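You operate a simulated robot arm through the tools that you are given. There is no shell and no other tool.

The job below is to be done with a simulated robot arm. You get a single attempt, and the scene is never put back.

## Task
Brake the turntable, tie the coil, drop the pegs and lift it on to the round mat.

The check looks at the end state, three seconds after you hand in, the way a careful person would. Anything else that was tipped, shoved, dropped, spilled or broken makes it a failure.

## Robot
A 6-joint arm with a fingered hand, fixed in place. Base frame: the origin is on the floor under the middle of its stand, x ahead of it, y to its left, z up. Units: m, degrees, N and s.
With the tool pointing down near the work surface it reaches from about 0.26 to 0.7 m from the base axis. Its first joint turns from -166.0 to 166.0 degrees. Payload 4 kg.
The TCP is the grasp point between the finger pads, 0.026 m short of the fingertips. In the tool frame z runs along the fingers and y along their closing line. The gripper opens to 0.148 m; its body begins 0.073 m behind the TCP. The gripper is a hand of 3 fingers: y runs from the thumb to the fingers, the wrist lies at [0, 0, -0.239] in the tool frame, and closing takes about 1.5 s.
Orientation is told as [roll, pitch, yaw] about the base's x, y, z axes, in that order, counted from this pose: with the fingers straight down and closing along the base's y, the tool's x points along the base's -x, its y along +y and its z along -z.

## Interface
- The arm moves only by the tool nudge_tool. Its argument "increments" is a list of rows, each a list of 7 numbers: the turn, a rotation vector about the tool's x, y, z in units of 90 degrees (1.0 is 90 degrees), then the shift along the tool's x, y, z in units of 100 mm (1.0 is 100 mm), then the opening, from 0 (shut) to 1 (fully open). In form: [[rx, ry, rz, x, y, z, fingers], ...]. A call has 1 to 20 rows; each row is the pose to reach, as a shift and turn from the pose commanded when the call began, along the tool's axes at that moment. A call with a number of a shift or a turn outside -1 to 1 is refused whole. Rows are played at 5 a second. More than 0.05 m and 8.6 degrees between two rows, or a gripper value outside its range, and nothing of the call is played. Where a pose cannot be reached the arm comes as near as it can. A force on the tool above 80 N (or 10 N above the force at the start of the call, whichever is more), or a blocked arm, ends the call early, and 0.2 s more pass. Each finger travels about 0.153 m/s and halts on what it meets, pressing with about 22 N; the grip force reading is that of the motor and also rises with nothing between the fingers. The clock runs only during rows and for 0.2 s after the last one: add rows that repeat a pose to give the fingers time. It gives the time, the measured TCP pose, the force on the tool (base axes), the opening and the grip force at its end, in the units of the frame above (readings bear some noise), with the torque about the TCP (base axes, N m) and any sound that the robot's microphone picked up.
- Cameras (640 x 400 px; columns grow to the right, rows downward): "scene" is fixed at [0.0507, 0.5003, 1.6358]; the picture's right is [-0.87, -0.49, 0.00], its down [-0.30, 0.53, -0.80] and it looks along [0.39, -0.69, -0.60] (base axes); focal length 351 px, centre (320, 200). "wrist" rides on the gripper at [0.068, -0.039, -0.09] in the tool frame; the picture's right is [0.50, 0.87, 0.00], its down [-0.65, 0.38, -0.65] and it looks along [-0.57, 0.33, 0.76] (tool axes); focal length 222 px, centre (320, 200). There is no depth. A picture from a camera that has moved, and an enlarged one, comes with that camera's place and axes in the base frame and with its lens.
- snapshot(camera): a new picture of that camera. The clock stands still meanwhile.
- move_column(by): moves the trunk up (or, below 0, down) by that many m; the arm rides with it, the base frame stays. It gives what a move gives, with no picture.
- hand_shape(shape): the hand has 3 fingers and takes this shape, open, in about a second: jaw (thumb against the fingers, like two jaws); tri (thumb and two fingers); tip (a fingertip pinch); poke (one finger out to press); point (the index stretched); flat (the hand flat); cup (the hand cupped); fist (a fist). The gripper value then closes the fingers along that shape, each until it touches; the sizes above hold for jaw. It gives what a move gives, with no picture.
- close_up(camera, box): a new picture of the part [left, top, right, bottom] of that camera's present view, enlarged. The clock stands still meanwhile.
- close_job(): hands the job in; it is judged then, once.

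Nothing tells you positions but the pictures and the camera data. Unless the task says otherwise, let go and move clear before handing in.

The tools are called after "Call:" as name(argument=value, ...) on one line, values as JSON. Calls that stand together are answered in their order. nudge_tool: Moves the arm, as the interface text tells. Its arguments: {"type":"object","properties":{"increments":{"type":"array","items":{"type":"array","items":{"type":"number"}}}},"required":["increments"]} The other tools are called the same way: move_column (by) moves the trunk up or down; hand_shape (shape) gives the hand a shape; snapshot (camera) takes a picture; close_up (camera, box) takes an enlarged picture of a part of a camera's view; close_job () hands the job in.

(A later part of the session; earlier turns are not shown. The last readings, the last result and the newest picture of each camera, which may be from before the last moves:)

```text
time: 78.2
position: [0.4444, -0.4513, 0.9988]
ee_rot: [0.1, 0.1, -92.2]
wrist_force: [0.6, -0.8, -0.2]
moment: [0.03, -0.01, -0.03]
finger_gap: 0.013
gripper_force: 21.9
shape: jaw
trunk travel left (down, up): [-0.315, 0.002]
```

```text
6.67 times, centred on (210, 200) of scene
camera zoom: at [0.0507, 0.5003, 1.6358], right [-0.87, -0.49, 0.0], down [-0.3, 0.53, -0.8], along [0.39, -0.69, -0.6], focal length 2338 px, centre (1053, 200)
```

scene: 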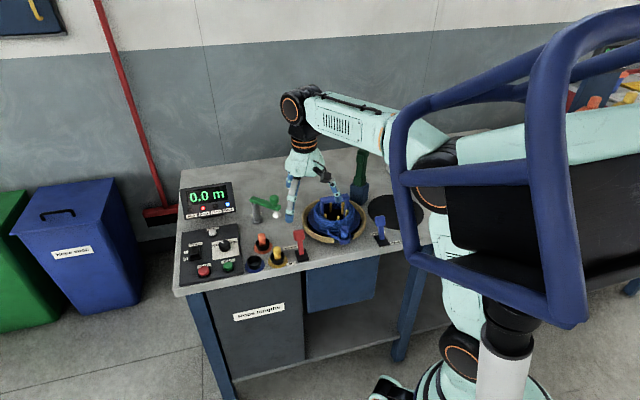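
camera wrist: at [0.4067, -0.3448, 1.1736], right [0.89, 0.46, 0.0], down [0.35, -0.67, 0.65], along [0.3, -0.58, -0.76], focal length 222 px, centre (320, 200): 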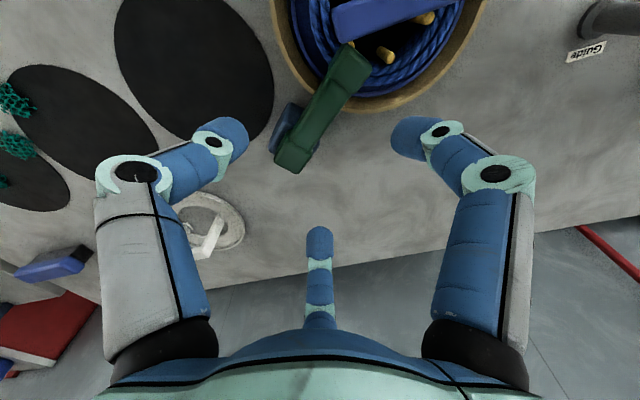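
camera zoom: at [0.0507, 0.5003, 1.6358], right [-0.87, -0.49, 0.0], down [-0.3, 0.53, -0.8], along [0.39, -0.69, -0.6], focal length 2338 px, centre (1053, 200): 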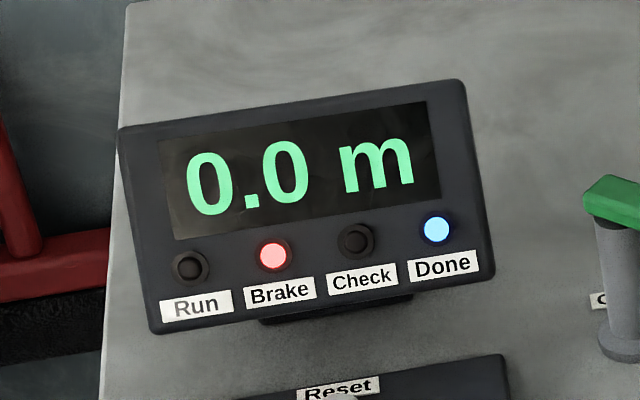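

The Check lamp went out, confirming the arm is home. I'll back the closed fingers away toward the coil side slowly so as not to drag the arm.

Call:
nudge_tool(increments=[[0, 0, 0, 0.1, 0, 0, 0], [0, 0, 0, 0.2, 0, 0, 0], [0, 0, 0, 0.3, 0, 0, 0]])

Call:
close_up(camera="scene", box=[310, 140, 410, 230])

Call:
close_up(camera="wrist", box=[160, 0, 480, 300])

```text
time: 79.0
position: [0.4451, -0.419, 0.9984]
ee_rot: [0.1, 0.0, -92.3]
wrist_force: [-0.7, -0.1, -0.5]
moment: [-0.01, 0.0, 0.04]
finger_gap: 0.013
gripper_force: 21.9
shape: jaw
trunk travel left (down, up): [-0.315, 0.002]
```

```text
4.44 times, centred on (360, 185) of scene
camera zoom: at [0.0507, 0.5003, 1.6358], right [-0.87, -0.49, 0.0], down [-0.3, 0.53, -0.8], along [0.39, -0.69, -0.6], focal length 1559 px, centre (142, 267)
```

zoom: 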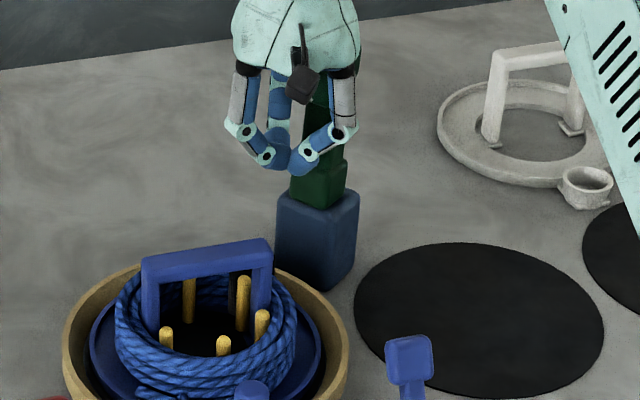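

```text
1.33 times, centred on (320, 150) of wrist
camera zoom: at [0.4091, -0.3524, 1.0888], right [0.89, 0.47, 0.0], down [0.35, -0.67, 0.65], along [0.3, -0.58, -0.76], focal length 296 px, centre (320, 267)
```

zoom: 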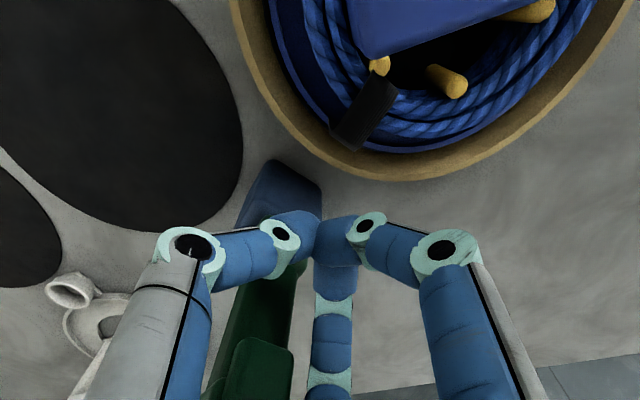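

Call:
nudge_tool(increments=[[0, 0, 0, 0.05, 0, -0.3, 0], [0, 0, 0, 0.1, 0, -0.6, 0], [0, 0, 0, 0.15, 0, -1.0, 0], [0, 0, 0, 0.15, 0, -1.0, 0.5], [0, 0, 0, 0.15, 0, -1.0, 1]])

Call:
snapshot(camera="wrist")

Call:
snapshot(camera="scene")

```text
time: 80.2
position: [0.4455, -0.405, 1.0989]
ee_rot: [-0.1, 0.0, -92.3]
wrist_force: [0.0, 0.8, 0.3]
moment: [0.02, 0.01, 0.03]
finger_gap: 0.1407
gripper_force: 0.1
shape: jaw
trunk travel left (down, up): [-0.315, 0.002]
```

```text
taken
camera wrist: at [0.4095, -0.3372, 1.19], right [0.88, 0.47, 0.0], down [0.35, -0.67, 0.65], along [0.31, -0.58, -0.76], focal length 222 px, centre (320, 200)
```

wrist: 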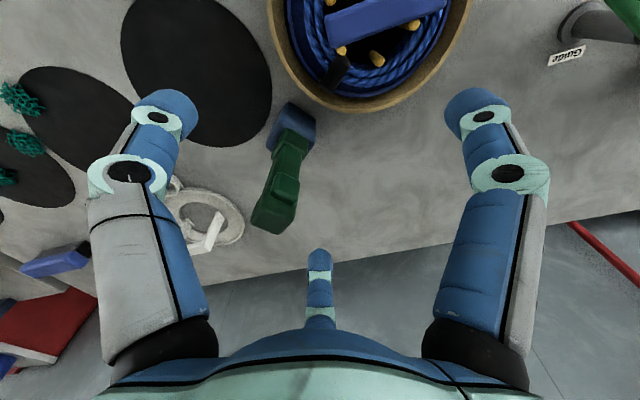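

```text
taken
```

scene: 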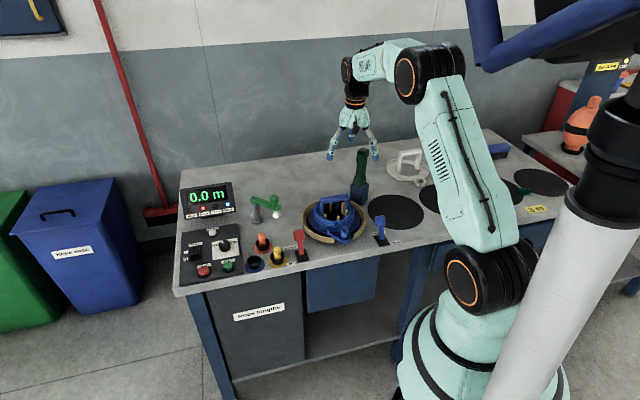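

The arm is upright, the tie is on and only the brake lamp shows. Next is the blue peg lever. I'll turn the hand and move over to look at the lever from above.

Call:
nudge_tool(increments=[[0, 0, -0.09, 0, 0, 0, 1], [0, 0, -0.18, 0, 0, 0, 1], [0, 0, -0.27, 0, 0, 0, 1], [0, 0, -0.36, 0, 0, 0, 1], [0, 0, -0.45, 0, 0, 0, 1], [0, 0, -0.514, 0, 0, 0, 1], [0, 0, -0.514, 0, 0, 0, 1]])

Call:
nudge_tool(increments=[[0, 0, 0, 0.2, -0.3, 0, 1], [0, 0, 0, 0.4, -0.6, 0, 1], [0, 0, 0, 0.6, -0.9, 0, 1], [0, 0, 0, 0.6, -0.9, 0, 1]])

Call:
snapshot(camera="wrist")

```text
time: 81.8
position: [0.4455, -0.4058, 1.097]
ee_rot: [0.0, 0.1, -45.9]
wrist_force: [-0.5, -1.0, 0.0]
moment: [-0.02, 0.05, -0.03]
finger_gap: 0.1476
gripper_force: 0.2
shape: jaw
trunk travel left (down, up): [-0.315, 0.002]
```

```text
time: 82.8
position: [0.3386, -0.4258, 1.0986]
ee_rot: [0.1, 0.0, -46.0]
wrist_force: [-0.6, 0.2, 0.3]
moment: [0.04, 0.0, 0.0]
finger_gap: 0.1477
gripper_force: 0.2
shape: jaw
trunk travel left (down, up): [-0.315, 0.002]
```

```text
taken
camera wrist: at [0.2647, -0.4052, 1.1883], right [0.28, 0.96, 0.0], down [0.73, -0.21, 0.65], along [0.63, -0.18, -0.76], focal length 222 px, centre (320, 200)
```

wrist: 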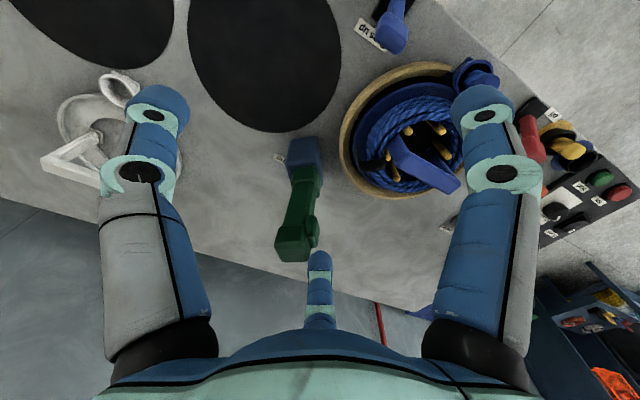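

The peg lever's knob is at about (0.304, -0.347, 0.905), leaning to the far "up" side. I'll close the fingers, move just beyond it and lower the tips there.

Call:
nudge_tool(increments=[[0, 0, 0, 0.183, 0.137, 0, 0.5], [0, 0, 0, 0.366, 0.274, 0, 0], [0, 0, 0, 0.366, 0.274, 0, 0], [0, 0, 0, 0.366, 0.274, 0, 0], [0, 0, 0, 0.366, 0.274, 0, 0], [0, 0, 0, 0.366, 0.274, 0.3, 0], [0, 0, 0, 0.366, 0.274, 0.6, 0], [0, 0, 0, 0.366, 0.274, 0.9, 0], [0, 0, 0, 0.366, 0.274, 0.9, 0]])

Call:
close_up(camera="wrist", box=[200, 0, 480, 240])

Call:
close_up(camera="scene", box=[320, 170, 430, 270])

```text
time: 84.8
position: [0.3331, -0.3787, 1.0086]
ee_rot: [-0.1, -0.1, -46.0]
wrist_force: [0.6, 0.7, 0.5]
moment: [0.03, 0.0, -0.02]
finger_gap: 0.0001
gripper_force: 21.8
shape: jaw
trunk travel left (down, up): [-0.315, 0.002]
```

```text
1.67 times, centred on (340, 120) of wrist
camera zoom: at [0.2591, -0.3586, 1.0984], right [0.28, 0.96, 0.0], down [0.73, -0.21, 0.65], along [0.63, -0.18, -0.76], focal length 370 px, centre (287, 333)
```

zoom: 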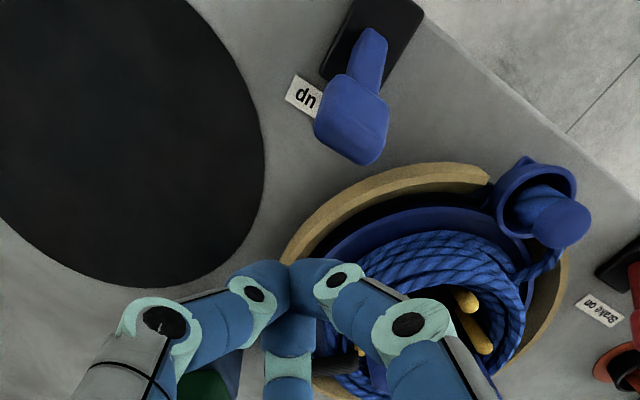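

```text
4.00 times, centred on (375, 220) of scene
camera zoom: at [0.0507, 0.5003, 1.6358], right [-0.87, -0.49, 0.0], down [-0.3, 0.53, -0.8], along [0.39, -0.69, -0.6], focal length 1403 px, centre (100, 120)
```

zoom: 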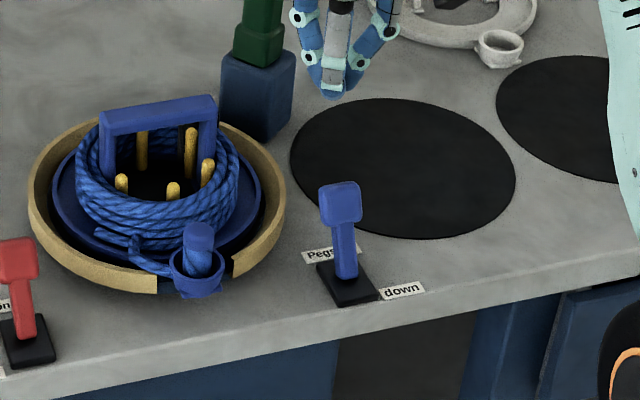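

The knob is at about (0.301, -0.338, 0.90) and the tips are straight behind it. I'll lower to knob height and then pull toward the robot.

Call:
nudge_tool(increments=[[0, 0, 0, 0, 0, 0.3, 0], [0, 0, 0, 0, 0, 0.6, 0], [0, 0, 0, 0, 0, 0.92, 0], [0, 0, 0, 0, 0, 0.92, 0]])

Call:
close_up(camera="scene", box=[320, 170, 430, 270])

Call:
close_up(camera="wrist", box=[200, 0, 480, 240])

```text
time: 85.8
position: [0.332, -0.3796, 0.9165]
ee_rot: [0.0, 0.0, -46.1]
wrist_force: [0.2, -0.2, 0.4]
moment: [0.01, -0.01, 0.0]
finger_gap: 0.0001
gripper_force: 22.3
shape: jaw
trunk travel left (down, up): [-0.315, 0.002]
```

```text
4.00 times, centred on (375, 220) of scene
camera zoom: at [0.0507, 0.5003, 1.6358], right [-0.87, -0.49, 0.0], down [-0.3, 0.53, -0.8], along [0.39, -0.69, -0.6], focal length 1403 px, centre (100, 120)
```

zoom: 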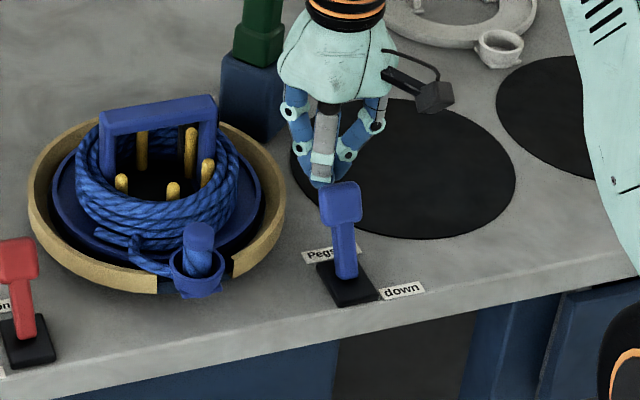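

```text
1.67 times, centred on (340, 120) of wrist
camera zoom: at [0.2587, -0.3587, 1.0065], right [0.28, 0.96, 0.0], down [0.73, -0.21, 0.65], along [0.63, -0.18, -0.76], focal length 370 px, centre (287, 333)
```

zoom: 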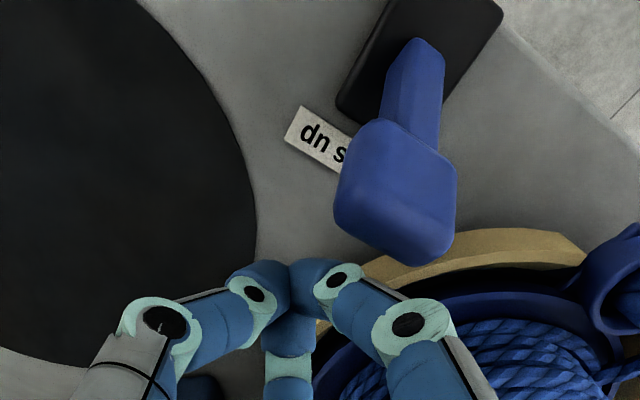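

The tips are lined up behind the knob within a few millimetres. I'll pull toward "down" in steps.

Call:
nudge_tool(increments=[[0, 0, 0, 0.15, 0, 0, 0], [0, 0, 0, 0.3, 0, 0, 0], [0, 0, 0, 0.4, 0, 0, 0], [0, 0, 0, 0.5, 0, 0, 0], [0, 0, 0, 0.6, 0, 0, 0]])

Call:
close_up(camera="scene", box=[300, 170, 430, 270])

```text
time: 87.0
position: [0.2903, -0.337, 0.917]
ee_rot: [0.0, 0.0, -46.0]
wrist_force: [-0.3, -0.4, 0.1]
moment: [0.04, 0.01, -0.01]
finger_gap: 0.0
gripper_force: 21.9
shape: jaw
trunk travel left (down, up): [-0.315, 0.002]
```

```text
4.00 times, centred on (365, 220) of scene
camera zoom: at [0.0507, 0.5003, 1.6358], right [-0.87, -0.49, 0.0], down [-0.3, 0.53, -0.8], along [0.39, -0.69, -0.6], focal length 1403 px, centre (140, 120)
```

zoom: 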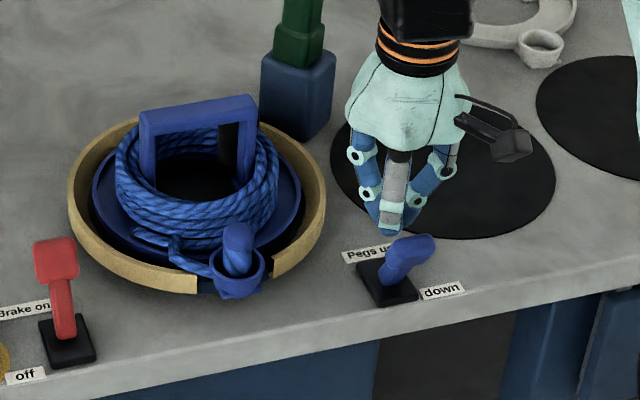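

The lever has gone over and the pegs have dropped out of sight. I'll push a touch more to be sure it's at its stop.

Call:
nudge_tool(increments=[[0, 0, 0, 0.1, 0, 0, 0], [0, 0, 0, 0.2, 0, 0, 0], [0, 0, 0, 0.25, 0, 0, 0]])

Call:
close_up(camera="scene", box=[300, 170, 430, 270])

Call:
close_up(camera="scene", box=[170, 170, 250, 230])

```text
time: 87.8
position: [0.2769, -0.3224, 0.9165]
ee_rot: [0.0, -0.3, -46.0]
wrist_force: [13.5, -17.3, 6.2]
moment: [0.0, -0.07, -0.2]
finger_gap: 0.0
gripper_force: 22.2
shape: jaw
trunk travel left (down, up): [-0.315, 0.002]
```

```text
4.00 times, centred on (365, 220) of scene
camera zoom: at [0.0507, 0.5003, 1.6358], right [-0.87, -0.49, 0.0], down [-0.3, 0.53, -0.8], along [0.39, -0.69, -0.6], focal length 1403 px, centre (140, 120)
```

zoom: 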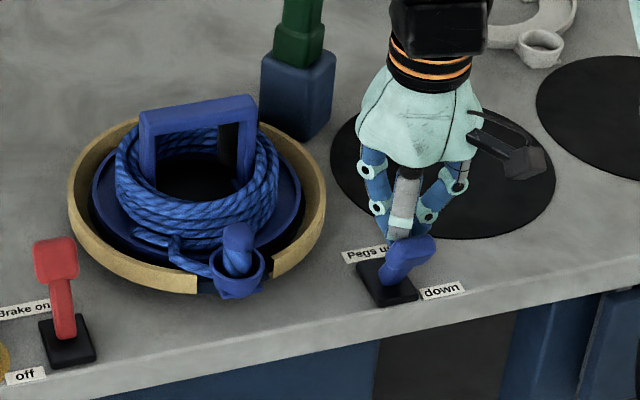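

```text
6.67 times, centred on (210, 200) of scene
camera zoom: at [0.0507, 0.5003, 1.6358], right [-0.87, -0.49, 0.0], down [-0.3, 0.53, -0.8], along [0.39, -0.69, -0.6], focal length 2338 px, centre (1053, 200)
```

zoom: 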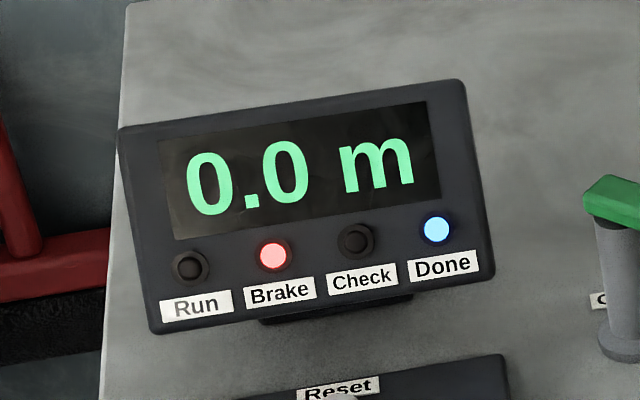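

The lever is hard against its "down" stop and the pegs are gone. I'll back off and rise, then look closely at the carrier handle.

Call:
nudge_tool(increments=[[0, 0, 0, -0.2, 0, 0, 0], [0, 0, 0, -0.4, 0, 0, 0], [0, 0, 0, -0.4, 0, -0.4, 0], [0, 0, 0, -0.4, 0, -0.8, 0], [0, 0, 0, -0.4, 0, -1.0, 0]])

Call:
nudge_tool(increments=[[0, 0, 0, 0, 0, -0.4, 0.5], [0, 0, 0, 0, 0, -0.8, 1], [0, 0, 0.09, 0, 0, -0.8, 1], [0, 0, 0.18, 0, 0, -0.8, 1], [0, 0, 0.27, 0, 0, -0.8, 1], [0, 0, 0.333, 0, 0, -0.8, 1], [0, 0, 0.333, 0, 0, -0.8, 1]])

Call:
snapshot(camera="wrist")

```text
time: 89.0
position: [0.3011, -0.347, 1.0167]
ee_rot: [0.1, 0.0, -46.0]
wrist_force: [0.1, -0.4, 0.4]
moment: [0.0, 0.03, 0.01]
finger_gap: 0.0001
gripper_force: 22.4
shape: jaw
trunk travel left (down, up): [-0.315, 0.002]
```

```text
time: 90.6
position: [0.3016, -0.3475, 1.0953]
ee_rot: [0.0, 0.0, -75.9]
wrist_force: [0.1, -0.2, -0.3]
moment: [-0.07, -0.03, -0.02]
finger_gap: 0.1479
gripper_force: 0.1
shape: jaw
trunk travel left (down, up): [-0.315, 0.002]
```

```text
taken
camera wrist: at [0.2485, -0.2924, 1.1868], right [0.72, 0.69, 0.0], down [0.52, -0.54, 0.65], along [0.45, -0.47, -0.76], focal length 222 px, centre (320, 200)
```

wrist: 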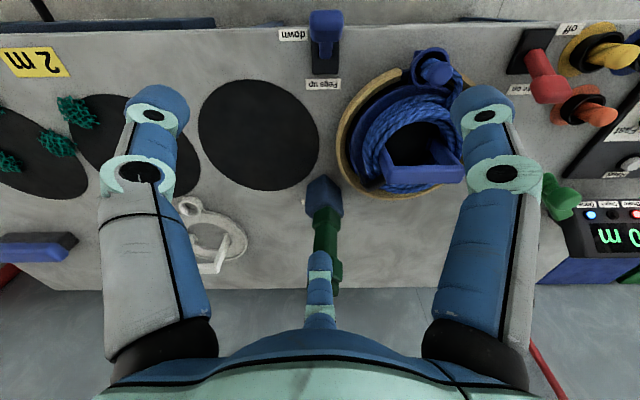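

Call:
nudge_tool(increments=[[0, 0, 0, 0.13, 0.325, 0, 1], [0, 0, 0, 0.26, 0.65, 0, 1], [0, 0, 0, 0.3, 0.75, 0, 1]])

Call:
nudge_tool(increments=[[0, 0, 0, 0.1, 0.26, 0, 1], [0, 0, 0, 0.21, 0.53, 0, 1], [0, 0, 0, 0.21, 0.53, 0, 1]])

Call:
snapshot(camera="wrist")

Call:
close_up(camera="wrist", box=[210, 40, 430, 230])

Call:
close_up(camera="scene", box=[295, 180, 385, 250])

```text
time: 91.4
position: [0.3664, -0.3008, 1.0951]
ee_rot: [0.1, 0.1, -76.0]
wrist_force: [0.2, 0.0, -0.1]
moment: [-0.04, 0.03, 0.0]
finger_gap: 0.1478
gripper_force: 0.1
shape: jaw
trunk travel left (down, up): [-0.315, 0.002]
```

```text
time: 92.2
position: [0.413, -0.2665, 1.0973]
ee_rot: [0.0, 0.0, -76.0]
wrist_force: [0.7, 1.2, 0.0]
moment: [0.02, -0.02, 0.03]
finger_gap: 0.1476
gripper_force: 0.0
shape: jaw
trunk travel left (down, up): [-0.315, 0.002]
```

```text
taken
camera wrist: at [0.3594, -0.211, 1.1868], right [0.72, 0.7, 0.0], down [0.53, -0.54, 0.65], along [0.46, -0.47, -0.76], focal length 222 px, centre (320, 200)
```

wrist: 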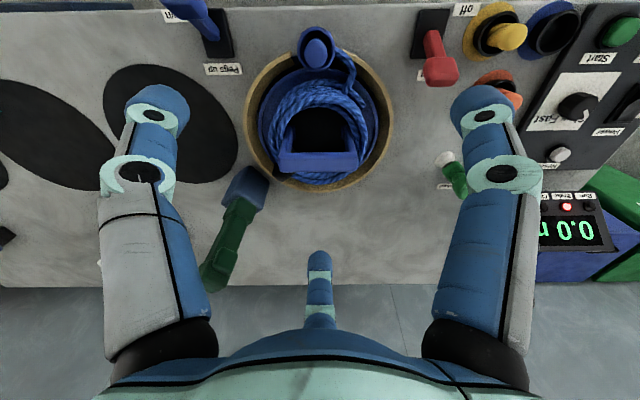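

```text
2.11 times, centred on (320, 135) of wrist
camera zoom: at [0.3594, -0.211, 1.1868], right [0.72, 0.7, 0.0], down [0.53, -0.54, 0.65], along [0.46, -0.47, -0.76], focal length 468 px, centre (320, 337)
```

zoom: 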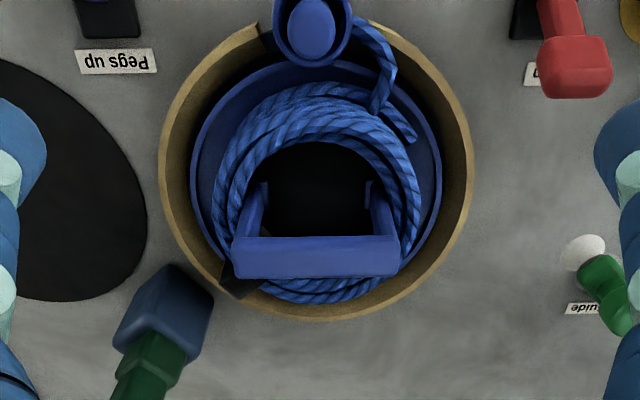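

```text
5.71 times, centred on (340, 215) of scene
camera zoom: at [0.0507, 0.5003, 1.6358], right [-0.87, -0.49, 0.0], down [-0.3, 0.53, -0.8], along [0.39, -0.69, -0.6], focal length 2004 px, centre (206, 114)
```

zoom: 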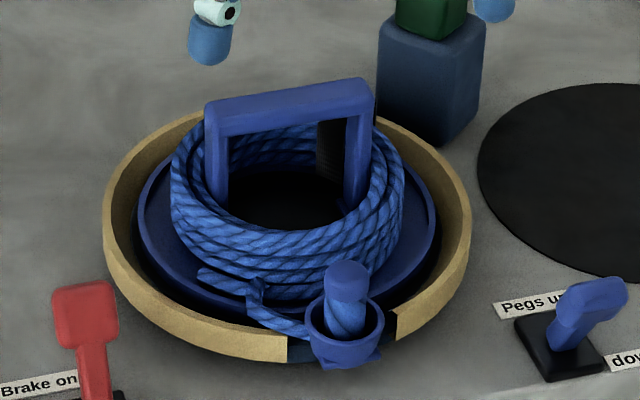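

The pegs are fully down and the coil with its black tie sits free on the carrier. The handle bar is centred near (0.453, -0.312) with its top at z≈0.965. I'll move directly over it and verify.

Call:
nudge_tool(increments=[[0, 0, 0, -0.27, 0.14, 0, 1], [0, 0, 0, -0.539, 0.279, 0, 1], [0, 0, 0, -0.539, 0.279, 0, 1]])

Call:
close_up(camera="wrist", box=[210, 10, 430, 200])

Call:
close_up(camera="scene", box=[290, 130, 400, 250])

```text
time: 93.0
position: [0.4533, -0.3114, 1.0969]
ee_rot: [0.0, -0.1, -76.0]
wrist_force: [0.0, 0.1, -0.3]
moment: [0.01, 0.02, -0.02]
finger_gap: 0.148
gripper_force: 0.1
shape: jaw
trunk travel left (down, up): [-0.315, 0.002]
```

```text
2.11 times, centred on (320, 105) of wrist
camera zoom: at [0.3996, -0.2562, 1.1866], right [0.72, 0.7, 0.0], down [0.53, -0.54, 0.65], along [0.45, -0.47, -0.76], focal length 468 px, centre (320, 400)
```

zoom: 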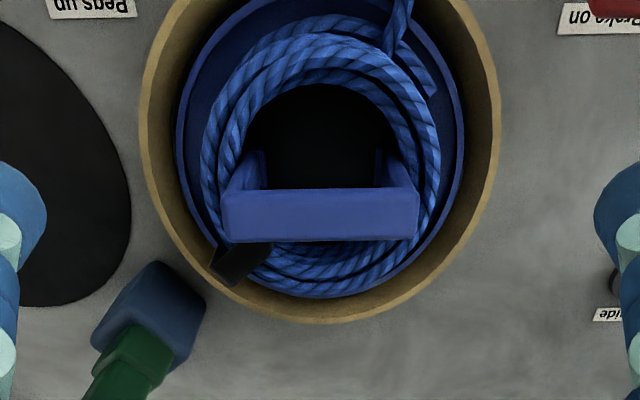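

```text
3.33 times, centred on (345, 190) of scene
camera zoom: at [0.0507, 0.5003, 1.6358], right [-0.87, -0.49, 0.0], down [-0.3, 0.53, -0.8], along [0.39, -0.69, -0.6], focal length 1169 px, centre (237, 233)
```

zoom: 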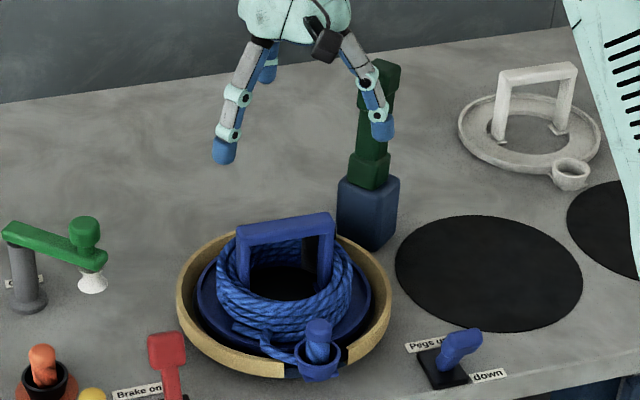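

The hand is centred over the bar. I'll narrow the fingers and descend in two stages so they straddle the bar above the rope.

Call:
nudge_tool(increments=[[0, 0, 0, 0, 0, 0, 0.7], [0, 0, 0, 0, 0, 0.3, 0.62], [0, 0, 0, 0, 0, 0.6, 0.62], [0, 0, 0, 0, 0, 0.9, 0.62], [0, 0, 0, 0, 0, 0.9, 0.62]])

Call:
close_up(camera="wrist", box=[160, 0, 480, 300])

Call:
close_up(camera="scene", box=[290, 150, 400, 250])

```text
time: 94.2
position: [0.4536, -0.3109, 1.0074]
ee_rot: [0.0, 0.0, -75.9]
wrist_force: [-0.2, 0.0, 0.4]
moment: [0.01, 0.0, 0.0]
finger_gap: 0.0925
gripper_force: 0.0
shape: jaw
trunk travel left (down, up): [-0.315, 0.002]
```

```text
1.33 times, centred on (320, 150) of wrist
camera zoom: at [0.4008, -0.2563, 1.0968], right [0.72, 0.7, 0.0], down [0.53, -0.54, 0.65], along [0.46, -0.47, -0.76], focal length 296 px, centre (320, 267)
```

zoom: 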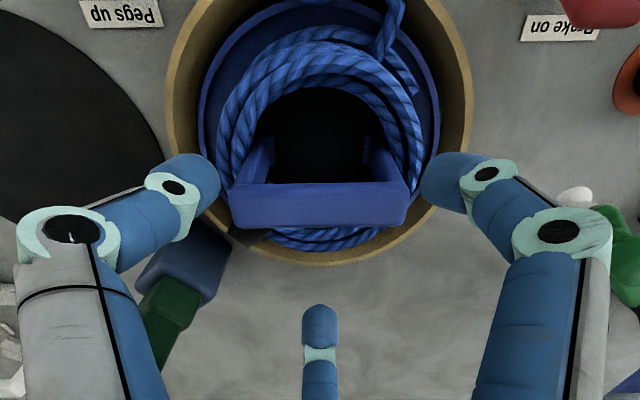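

```text
4.00 times, centred on (345, 200) of scene
camera zoom: at [0.0507, 0.5003, 1.6358], right [-0.87, -0.49, 0.0], down [-0.3, 0.53, -0.8], along [0.39, -0.69, -0.6], focal length 1403 px, centre (220, 200)
```

zoom: 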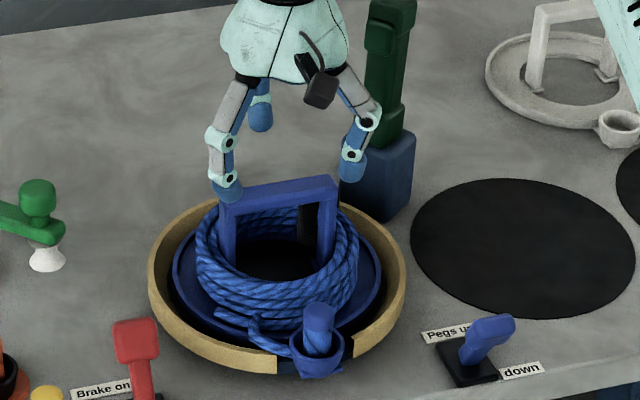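

Call:
nudge_tool(increments=[[0, 0, 0, 0, 0, 0.2, 0.62], [0, 0, 0, 0, 0, 0.4, 0.62], [0, 0, 0, 0, 0, 0.48, 0.62], [0, 0, 0, 0, 0, 0.48, 0.62]])

Call:
close_up(camera="wrist", box=[160, 0, 480, 300])

Call:
close_up(camera="scene", box=[300, 160, 390, 250])

```text
time: 95.2
position: [0.4542, -0.3118, 0.9578]
ee_rot: [-0.1, 0.0, -75.9]
wrist_force: [0.4, 1.5, -0.1]
moment: [0.02, 0.03, 0.02]
finger_gap: 0.0924
gripper_force: 0.1
shape: jaw
trunk travel left (down, up): [-0.315, 0.002]
```

```text
1.33 times, centred on (320, 150) of wrist
camera zoom: at [0.4004, -0.2569, 1.0484], right [0.72, 0.7, 0.0], down [0.53, -0.54, 0.65], along [0.46, -0.47, -0.76], focal length 296 px, centre (320, 267)
```

zoom: 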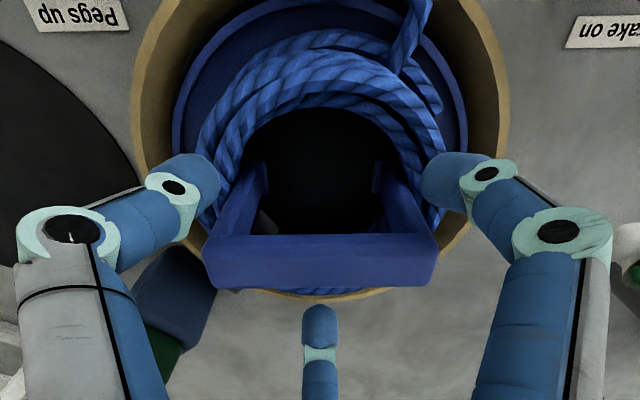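

```text
4.44 times, centred on (345, 205) of scene
camera zoom: at [0.0507, 0.5003, 1.6358], right [-0.87, -0.49, 0.0], down [-0.3, 0.53, -0.8], along [0.39, -0.69, -0.6], focal length 1559 px, centre (209, 178)
```

zoom: 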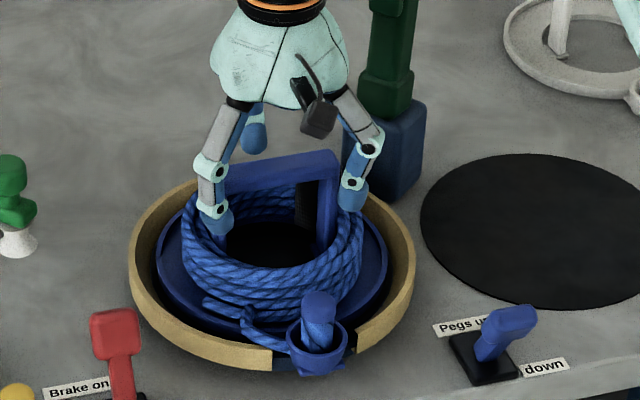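

The digits straddle the bar cleanly. I'll close gradually and check the grip.

Call:
nudge_tool(increments=[[0, 0, 0, 0, 0, 0, 0.52], [0, 0, 0, 0, 0, 0, 0.44], [0, 0, 0, 0, 0, 0, 0.36], [0, 0, 0, 0, 0, 0, 0.28], [0, 0, 0, 0, 0, 0, 0.2], [0, 0, 0, 0, 0, 0, 0.1], [0, 0, 0, 0, 0, 0, 0], [0, 0, 0, 0, 0, 0, 0], [0, 0, 0, 0, 0, 0, 0]])

Call:
close_up(camera="wrist", box=[160, 0, 480, 300])

Call:
close_up(camera="scene", box=[300, 160, 390, 250])

```text
time: 97.2
position: [0.4537, -0.3121, 0.958]
ee_rot: [0.0, -0.1, -75.9]
wrist_force: [0.3, 0.3, -0.3]
moment: [0.03, 0.01, 0.02]
finger_gap: 0.0089
gripper_force: 22.2
shape: jaw
trunk travel left (down, up): [-0.315, 0.002]
```

```text
1.33 times, centred on (320, 150) of wrist
camera zoom: at [0.4005, -0.257, 1.0485], right [0.72, 0.7, 0.0], down [0.53, -0.54, 0.65], along [0.45, -0.47, -0.76], focal length 296 px, centre (320, 267)
```

zoom: 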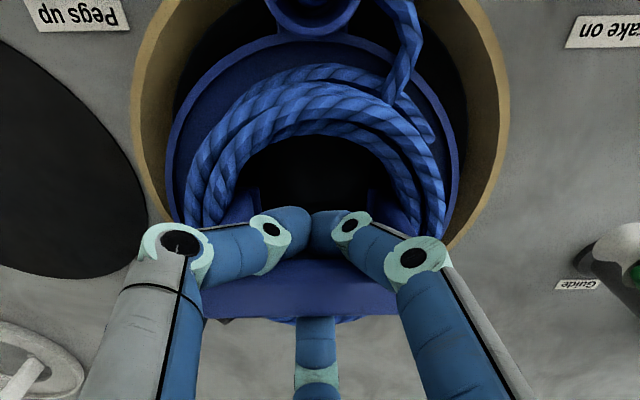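

```text
4.44 times, centred on (345, 205) of scene
camera zoom: at [0.0507, 0.5003, 1.6358], right [-0.87, -0.49, 0.0], down [-0.3, 0.53, -0.8], along [0.39, -0.69, -0.6], focal length 1559 px, centre (209, 178)
```

zoom: 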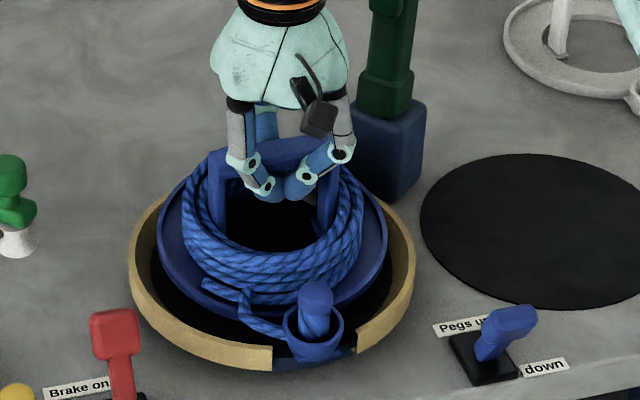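

Call:
close_up(camera="scene", box=[310, 185, 380, 245])

Call:
snapshot(camera="wrist")

```text
6.67 times, centred on (345, 215) of scene
camera zoom: at [0.0507, 0.5003, 1.6358], right [-0.87, -0.49, 0.0], down [-0.3, 0.53, -0.8], along [0.39, -0.69, -0.6], focal length 2338 px, centre (153, 100)
```

zoom: 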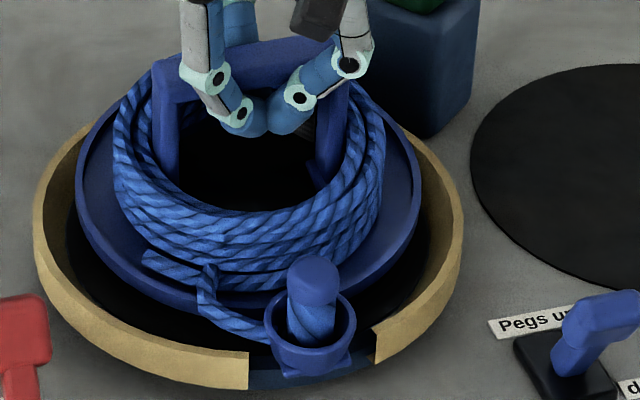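

```text
taken
camera wrist: at [0.4005, -0.257, 1.0485], right [0.72, 0.7, 0.0], down [0.53, -0.54, 0.65], along [0.45, -0.47, -0.76], focal length 222 px, centre (320, 200)
```

wrist: 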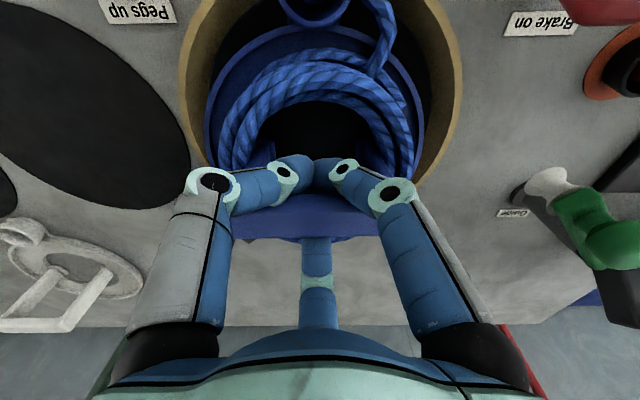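

The fingers are hooked under the bar, and the carrier has shifted about a centimetre as they closed. I'll lift very slightly and watch the load and tilt.

Call:
nudge_tool(increments=[[0, 0, 0, 0, 0, -0.05, 0], [0, 0, 0, 0, 0, -0.1, 0], [0, 0, 0, 0, 0, -0.15, 0], [0, 0, 0, 0, 0, -0.15, 0]])

Call:
close_up(camera="scene", box=[310, 185, 380, 245])

Call:
snapshot(camera="wrist")

```text
time: 98.2
position: [0.4533, -0.3132, 0.9742]
ee_rot: [0.0, -0.1, -76.0]
wrist_force: [0.0, -0.7, -4.1]
moment: [0.01, 0.0, -0.03]
finger_gap: 0.0088
gripper_force: 21.8
shape: jaw
trunk travel left (down, up): [-0.315, 0.002]
```

```text
6.67 times, centred on (345, 215) of scene
camera zoom: at [0.0507, 0.5003, 1.6358], right [-0.87, -0.49, 0.0], down [-0.3, 0.53, -0.8], along [0.39, -0.69, -0.6], focal length 2338 px, centre (153, 100)
```

zoom: 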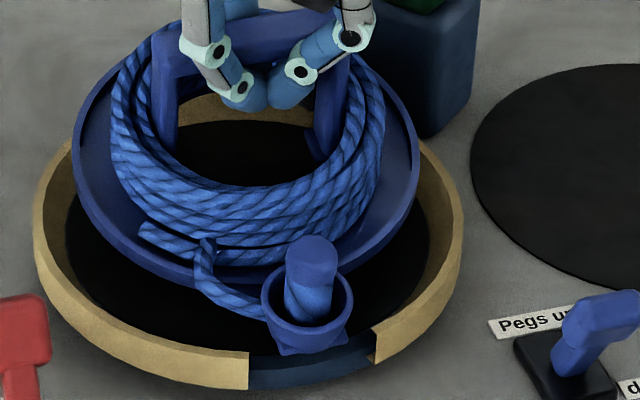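

```text
taken
camera wrist: at [0.4007, -0.2573, 1.0636], right [0.72, 0.7, 0.0], down [0.53, -0.54, 0.65], along [0.45, -0.47, -0.76], focal length 222 px, centre (320, 200)
```

wrist: 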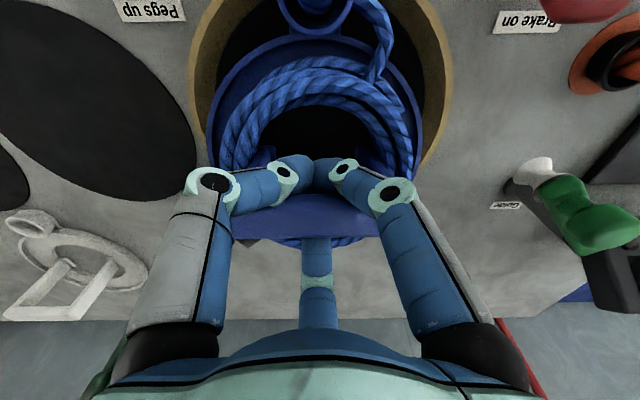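

The carrier is off the turntable, light (about 4 N) and nearly level. I'll lift straight up, high enough to pass over the tie arm.

Call:
nudge_tool(increments=[[0, 0, 0, 0, 0, -0.1, 0], [0, 0, 0, 0, 0, -0.25, 0], [0, 0, 0, 0, 0, -0.4, 0], [0, 0, 0, 0, 0, -0.55, 0], [0, 0, 0, 0, 0, -0.7, 0], [0, 0, 0, 0, 0, -0.8, 0], [0, 0, 0, 0, 0, -0.8, 0]])

Call:
close_up(camera="scene", box=[290, 140, 420, 250])

Call:
snapshot(camera="wrist")

```text
time: 99.8
position: [0.4538, -0.3134, 1.0542]
ee_rot: [0.0, 0.0, -75.9]
wrist_force: [0.3, -0.5, -3.2]
moment: [0.0, -0.02, 0.02]
finger_gap: 0.0088
gripper_force: 22.2
shape: jaw
trunk travel left (down, up): [-0.315, 0.002]
```

```text
3.64 times, centred on (355, 195) of scene
camera zoom: at [0.0507, 0.5003, 1.6358], right [-0.87, -0.49, 0.0], down [-0.3, 0.53, -0.8], along [0.39, -0.69, -0.6], focal length 1276 px, centre (193, 218)
```

zoom: 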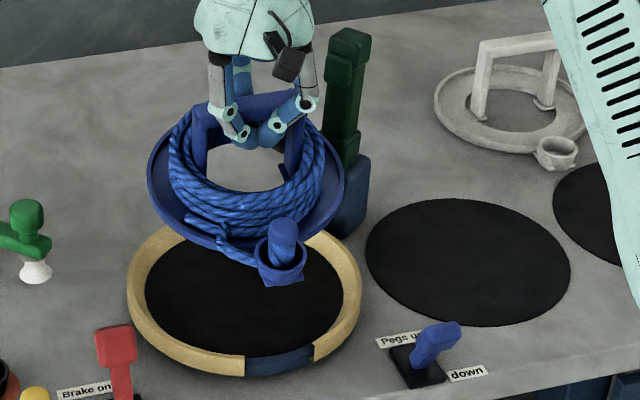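

```text
taken
camera wrist: at [0.4005, -0.2576, 1.1436], right [0.72, 0.7, 0.0], down [0.53, -0.54, 0.65], along [0.45, -0.47, -0.76], focal length 222 px, centre (320, 200)
```

wrist: 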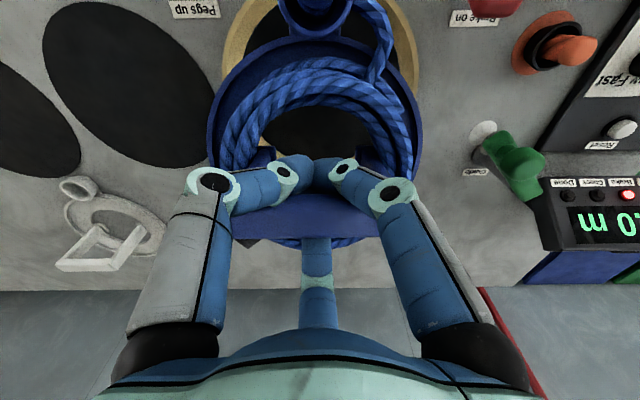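

Call:
nudge_tool(increments=[[0, 0, 0, 0, 0, -0.15, 0], [0, 0, 0, 0, 0, -0.3, 0], [0, 0, 0, 0, 0, -0.45, 0], [0, 0, 0, 0, 0, -0.6, 0], [0, 0, 0, 0, 0, -0.75, 0], [0, 0, 0, 0, 0, -0.9, 0], [0, 0, 0, 0, 0, -1.0, 0], [0, 0, 0, 0, 0, -1.0, 0]])

Call:
nudge_tool(increments=[[0, 0, 0, 0.12, -0.07, -0.1, 0], [0, 0, 0, 0.24, -0.14, -0.2, 0], [0, 0, 0, 0.24, -0.14, -0.2, 0]])

Call:
snapshot(camera="wrist")

Call:
snapshot(camera="scene")

```text
time: 101.6
position: [0.4538, -0.3121, 1.1543]
ee_rot: [0.0, -0.1, -76.0]
wrist_force: [-0.3, -0.4, -3.6]
moment: [0.01, 0.04, -0.01]
finger_gap: 0.0086
gripper_force: 22.2
shape: jaw
trunk travel left (down, up): [-0.315, 0.002]
```

```text
time: 102.4
position: [0.4354, -0.2943, 1.1745]
ee_rot: [0.0, -0.1, -75.9]
wrist_force: [0.3, 0.0, -3.7]
moment: [0.02, 0.01, 0.0]
finger_gap: 0.0087
gripper_force: 22.1
shape: jaw
trunk travel left (down, up): [-0.315, 0.002]
```

```text
taken
camera wrist: at [0.3818, -0.2376, 1.2636], right [0.72, 0.7, 0.0], down [0.53, -0.54, 0.65], along [0.45, -0.47, -0.76], focal length 222 px, centre (320, 200)
```

wrist: 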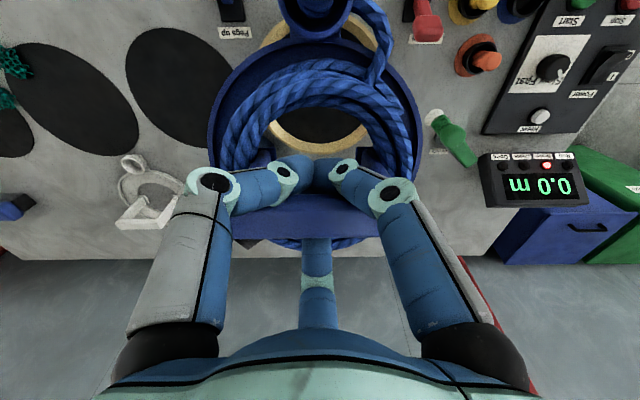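

```text
taken
```

scene: 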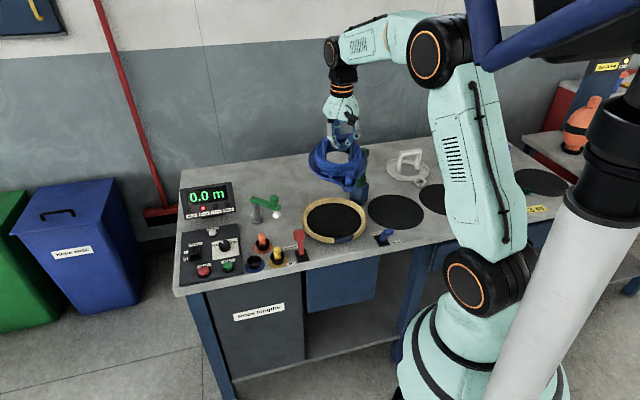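

The load hangs steadily with a slight tilt, cup side a bit low. Now I'll carry it sideways toward the clear mat beside the turntable at this height, passing on the robot side of the tie arm.

Call:
nudge_tool(increments=[[0, 0, 0, -0.09, -0.156, 0, 0], [0, 0, 0, -0.18, -0.312, 0, 0], [0, 0, 0, -0.27, -0.468, 0, 0], [0, 0, 0, -0.375, -0.65, 0, 0]])

Call:
nudge_tool(increments=[[0, 0, 0, -0.09, -0.156, 0, 0], [0, 0, 0, -0.18, -0.312, 0, 0], [0, 0, 0, -0.27, -0.468, 0, 0], [0, 0, 0, -0.375, -0.65, 0, 0]])

Call:
nudge_tool(increments=[[0, 0, 0, -0.09, -0.156, 0, 0], [0, 0, 0, -0.18, -0.312, 0, 0], [0, 0, 0, -0.27, -0.468, 0, 0], [0, 0, 0, -0.36, -0.624, 0, 0], [0, 0, 0, -0.36, -0.624, 0, 0]])

Call:
snapshot(camera="scene")

Call:
snapshot(camera="wrist")

```text
time: 103.4
position: [0.3799, -0.346, 1.1721]
ee_rot: [0.0, 0.0, -75.9]
wrist_force: [0.0, 0.3, -2.8]
moment: [0.0, 0.01, -0.01]
finger_gap: 0.0087
gripper_force: 22.2
shape: jaw
trunk travel left (down, up): [-0.315, 0.002]
```

```text
time: 104.4
position: [0.3253, -0.3972, 1.1749]
ee_rot: [-0.1, 0.0, -76.0]
wrist_force: [0.3, 0.6, -4.3]
moment: [0.01, 0.0, 0.04]
finger_gap: 0.009
gripper_force: 21.3
shape: jaw
trunk travel left (down, up): [-0.315, 0.002]
```

```text
time: 105.6
position: [0.2739, -0.4473, 1.174]
ee_rot: [0.0, 0.0, -76.0]
wrist_force: [0.0, -1.0, -3.4]
moment: [0.02, 0.0, -0.01]
finger_gap: 0.0086
gripper_force: 22.1
shape: jaw
trunk travel left (down, up): [-0.315, 0.002]
```

```text
taken
```

scene: 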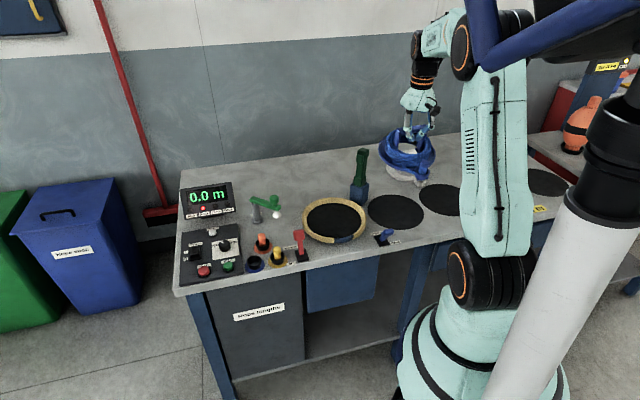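

```text
taken
camera wrist: at [0.2209, -0.3918, 1.264], right [0.72, 0.7, 0.0], down [0.53, -0.54, 0.65], along [0.45, -0.47, -0.76], focal length 222 px, centre (320, 200)
```

wrist: 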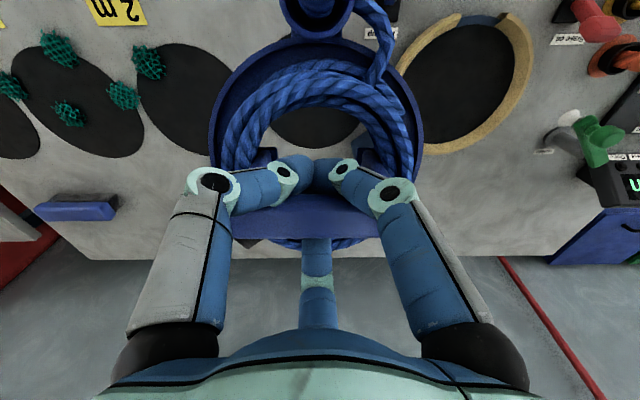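

The load is roughly over the mat. I'll shift a bit further out and lower part way, then check centring before setting down.

Call:
nudge_tool(increments=[[0, 0, 0, -0.087, 0.05, 0, 0], [0, 0, 0, -0.173, 0.1, 0.1, 0], [0, 0, 0, -0.173, 0.1, 0.25, 0], [0, 0, 0, -0.173, 0.1, 0.4, 0], [0, 0, 0, -0.173, 0.1, 0.55, 0], [0, 0, 0, -0.173, 0.1, 0.7, 0], [0, 0, 0, -0.173, 0.1, 0.85, 0], [0, 0, 0, -0.173, 0.1, 1.0, 0], [0, 0, 0, -0.173, 0.1, 1.0, 0]])

Call:
nudge_tool(increments=[[0, 0, 0, 0, 0, 0.15, 0], [0, 0, 0, 0, 0, 0.3, 0], [0, 0, 0, 0, 0, 0.45, 0], [0, 0, 0, 0, 0, 0.55, 0], [0, 0, 0, 0, 0, 0.55, 0]])

Call:
close_up(camera="scene", box=[340, 140, 460, 250])

Call:
snapshot(camera="wrist")

```text
time: 107.6
position: [0.2881, -0.4617, 1.0731]
ee_rot: [0.0, 0.0, -75.9]
wrist_force: [0.9, 0.3, -3.0]
moment: [0.01, -0.01, -0.04]
finger_gap: 0.0086
gripper_force: 22.4
shape: jaw
trunk travel left (down, up): [-0.315, 0.002]
```

```text
time: 108.8
position: [0.2889, -0.4613, 1.0182]
ee_rot: [0.0, 0.0, -76.0]
wrist_force: [-0.2, 0.5, -2.3]
moment: [-0.04, 0.02, 0.01]
finger_gap: 0.0089
gripper_force: 22.3
shape: jaw
trunk travel left (down, up): [-0.315, 0.002]
```

```text
3.64 times, centred on (400, 195) of scene
camera zoom: at [0.0507, 0.5003, 1.6358], right [-0.87, -0.49, 0.0], down [-0.3, 0.53, -0.8], along [0.39, -0.69, -0.6], focal length 1276 px, centre (29, 218)
```

zoom: 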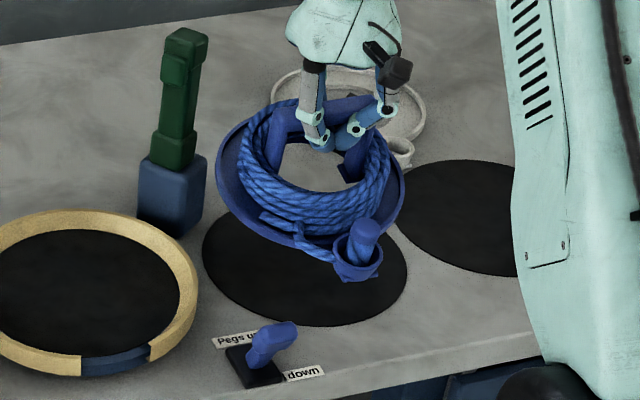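

```text
taken
camera wrist: at [0.2352, -0.4062, 1.1081], right [0.72, 0.7, 0.0], down [0.53, -0.54, 0.65], along [0.46, -0.47, -0.76], focal length 222 px, centre (320, 200)
```

wrist: 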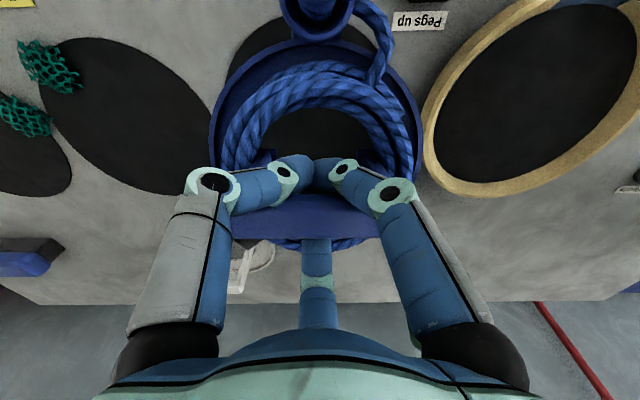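

The wrist view shows the carrier centred over the mat (carrier u≈0.558, mat u≈0.558, sideways offset under 3 mm). I'll lower slowly and watch for the weight to come off.

Call:
nudge_tool(increments=[[0, 0, 0, 0, 0, 0.1, 0], [0, 0, 0, 0, 0, 0.2, 0], [0, 0, 0, 0, 0, 0.3, 0], [0, 0, 0, 0, 0, 0.4, 0], [0, 0, 0, 0, 0, 0.48, 0], [0, 0, 0, 0, 0, 0.48, 0]])

Call:
close_up(camera="scene", box=[340, 140, 460, 250])

Call:
snapshot(camera="wrist")

```text
time: 110.2
position: [0.2886, -0.4614, 0.9699]
ee_rot: [0.0, 0.0, -76.0]
wrist_force: [0.4, -0.6, -3.4]
moment: [-0.01, 0.01, -0.01]
finger_gap: 0.0087
gripper_force: 22.1
shape: jaw
trunk travel left (down, up): [-0.315, 0.002]
```

```text
3.64 times, centred on (400, 195) of scene
camera zoom: at [0.0507, 0.5003, 1.6358], right [-0.87, -0.49, 0.0], down [-0.3, 0.53, -0.8], along [0.39, -0.69, -0.6], focal length 1276 px, centre (29, 218)
```

zoom: 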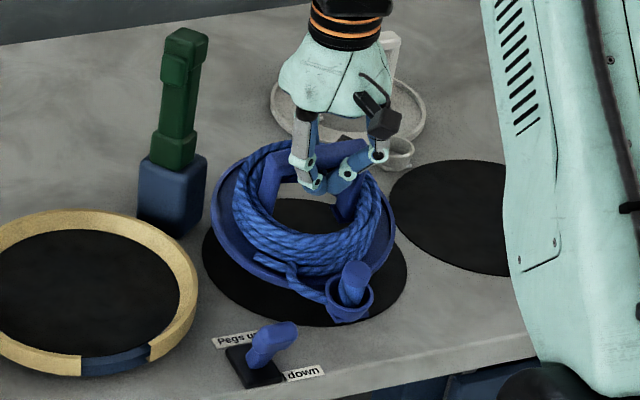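

```text
taken
camera wrist: at [0.2353, -0.4062, 1.0604], right [0.72, 0.7, 0.0], down [0.53, -0.54, 0.65], along [0.46, -0.47, -0.76], focal length 222 px, centre (320, 200)
```

wrist: 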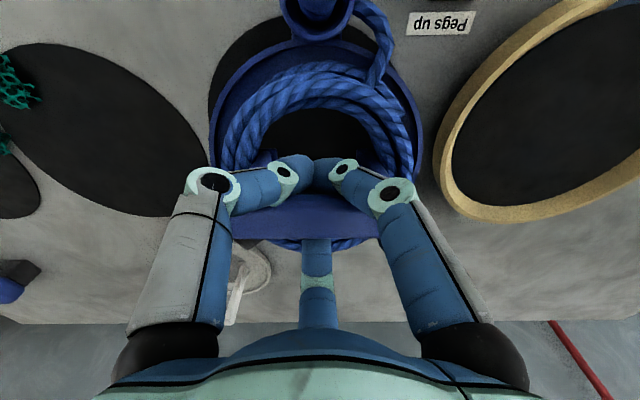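

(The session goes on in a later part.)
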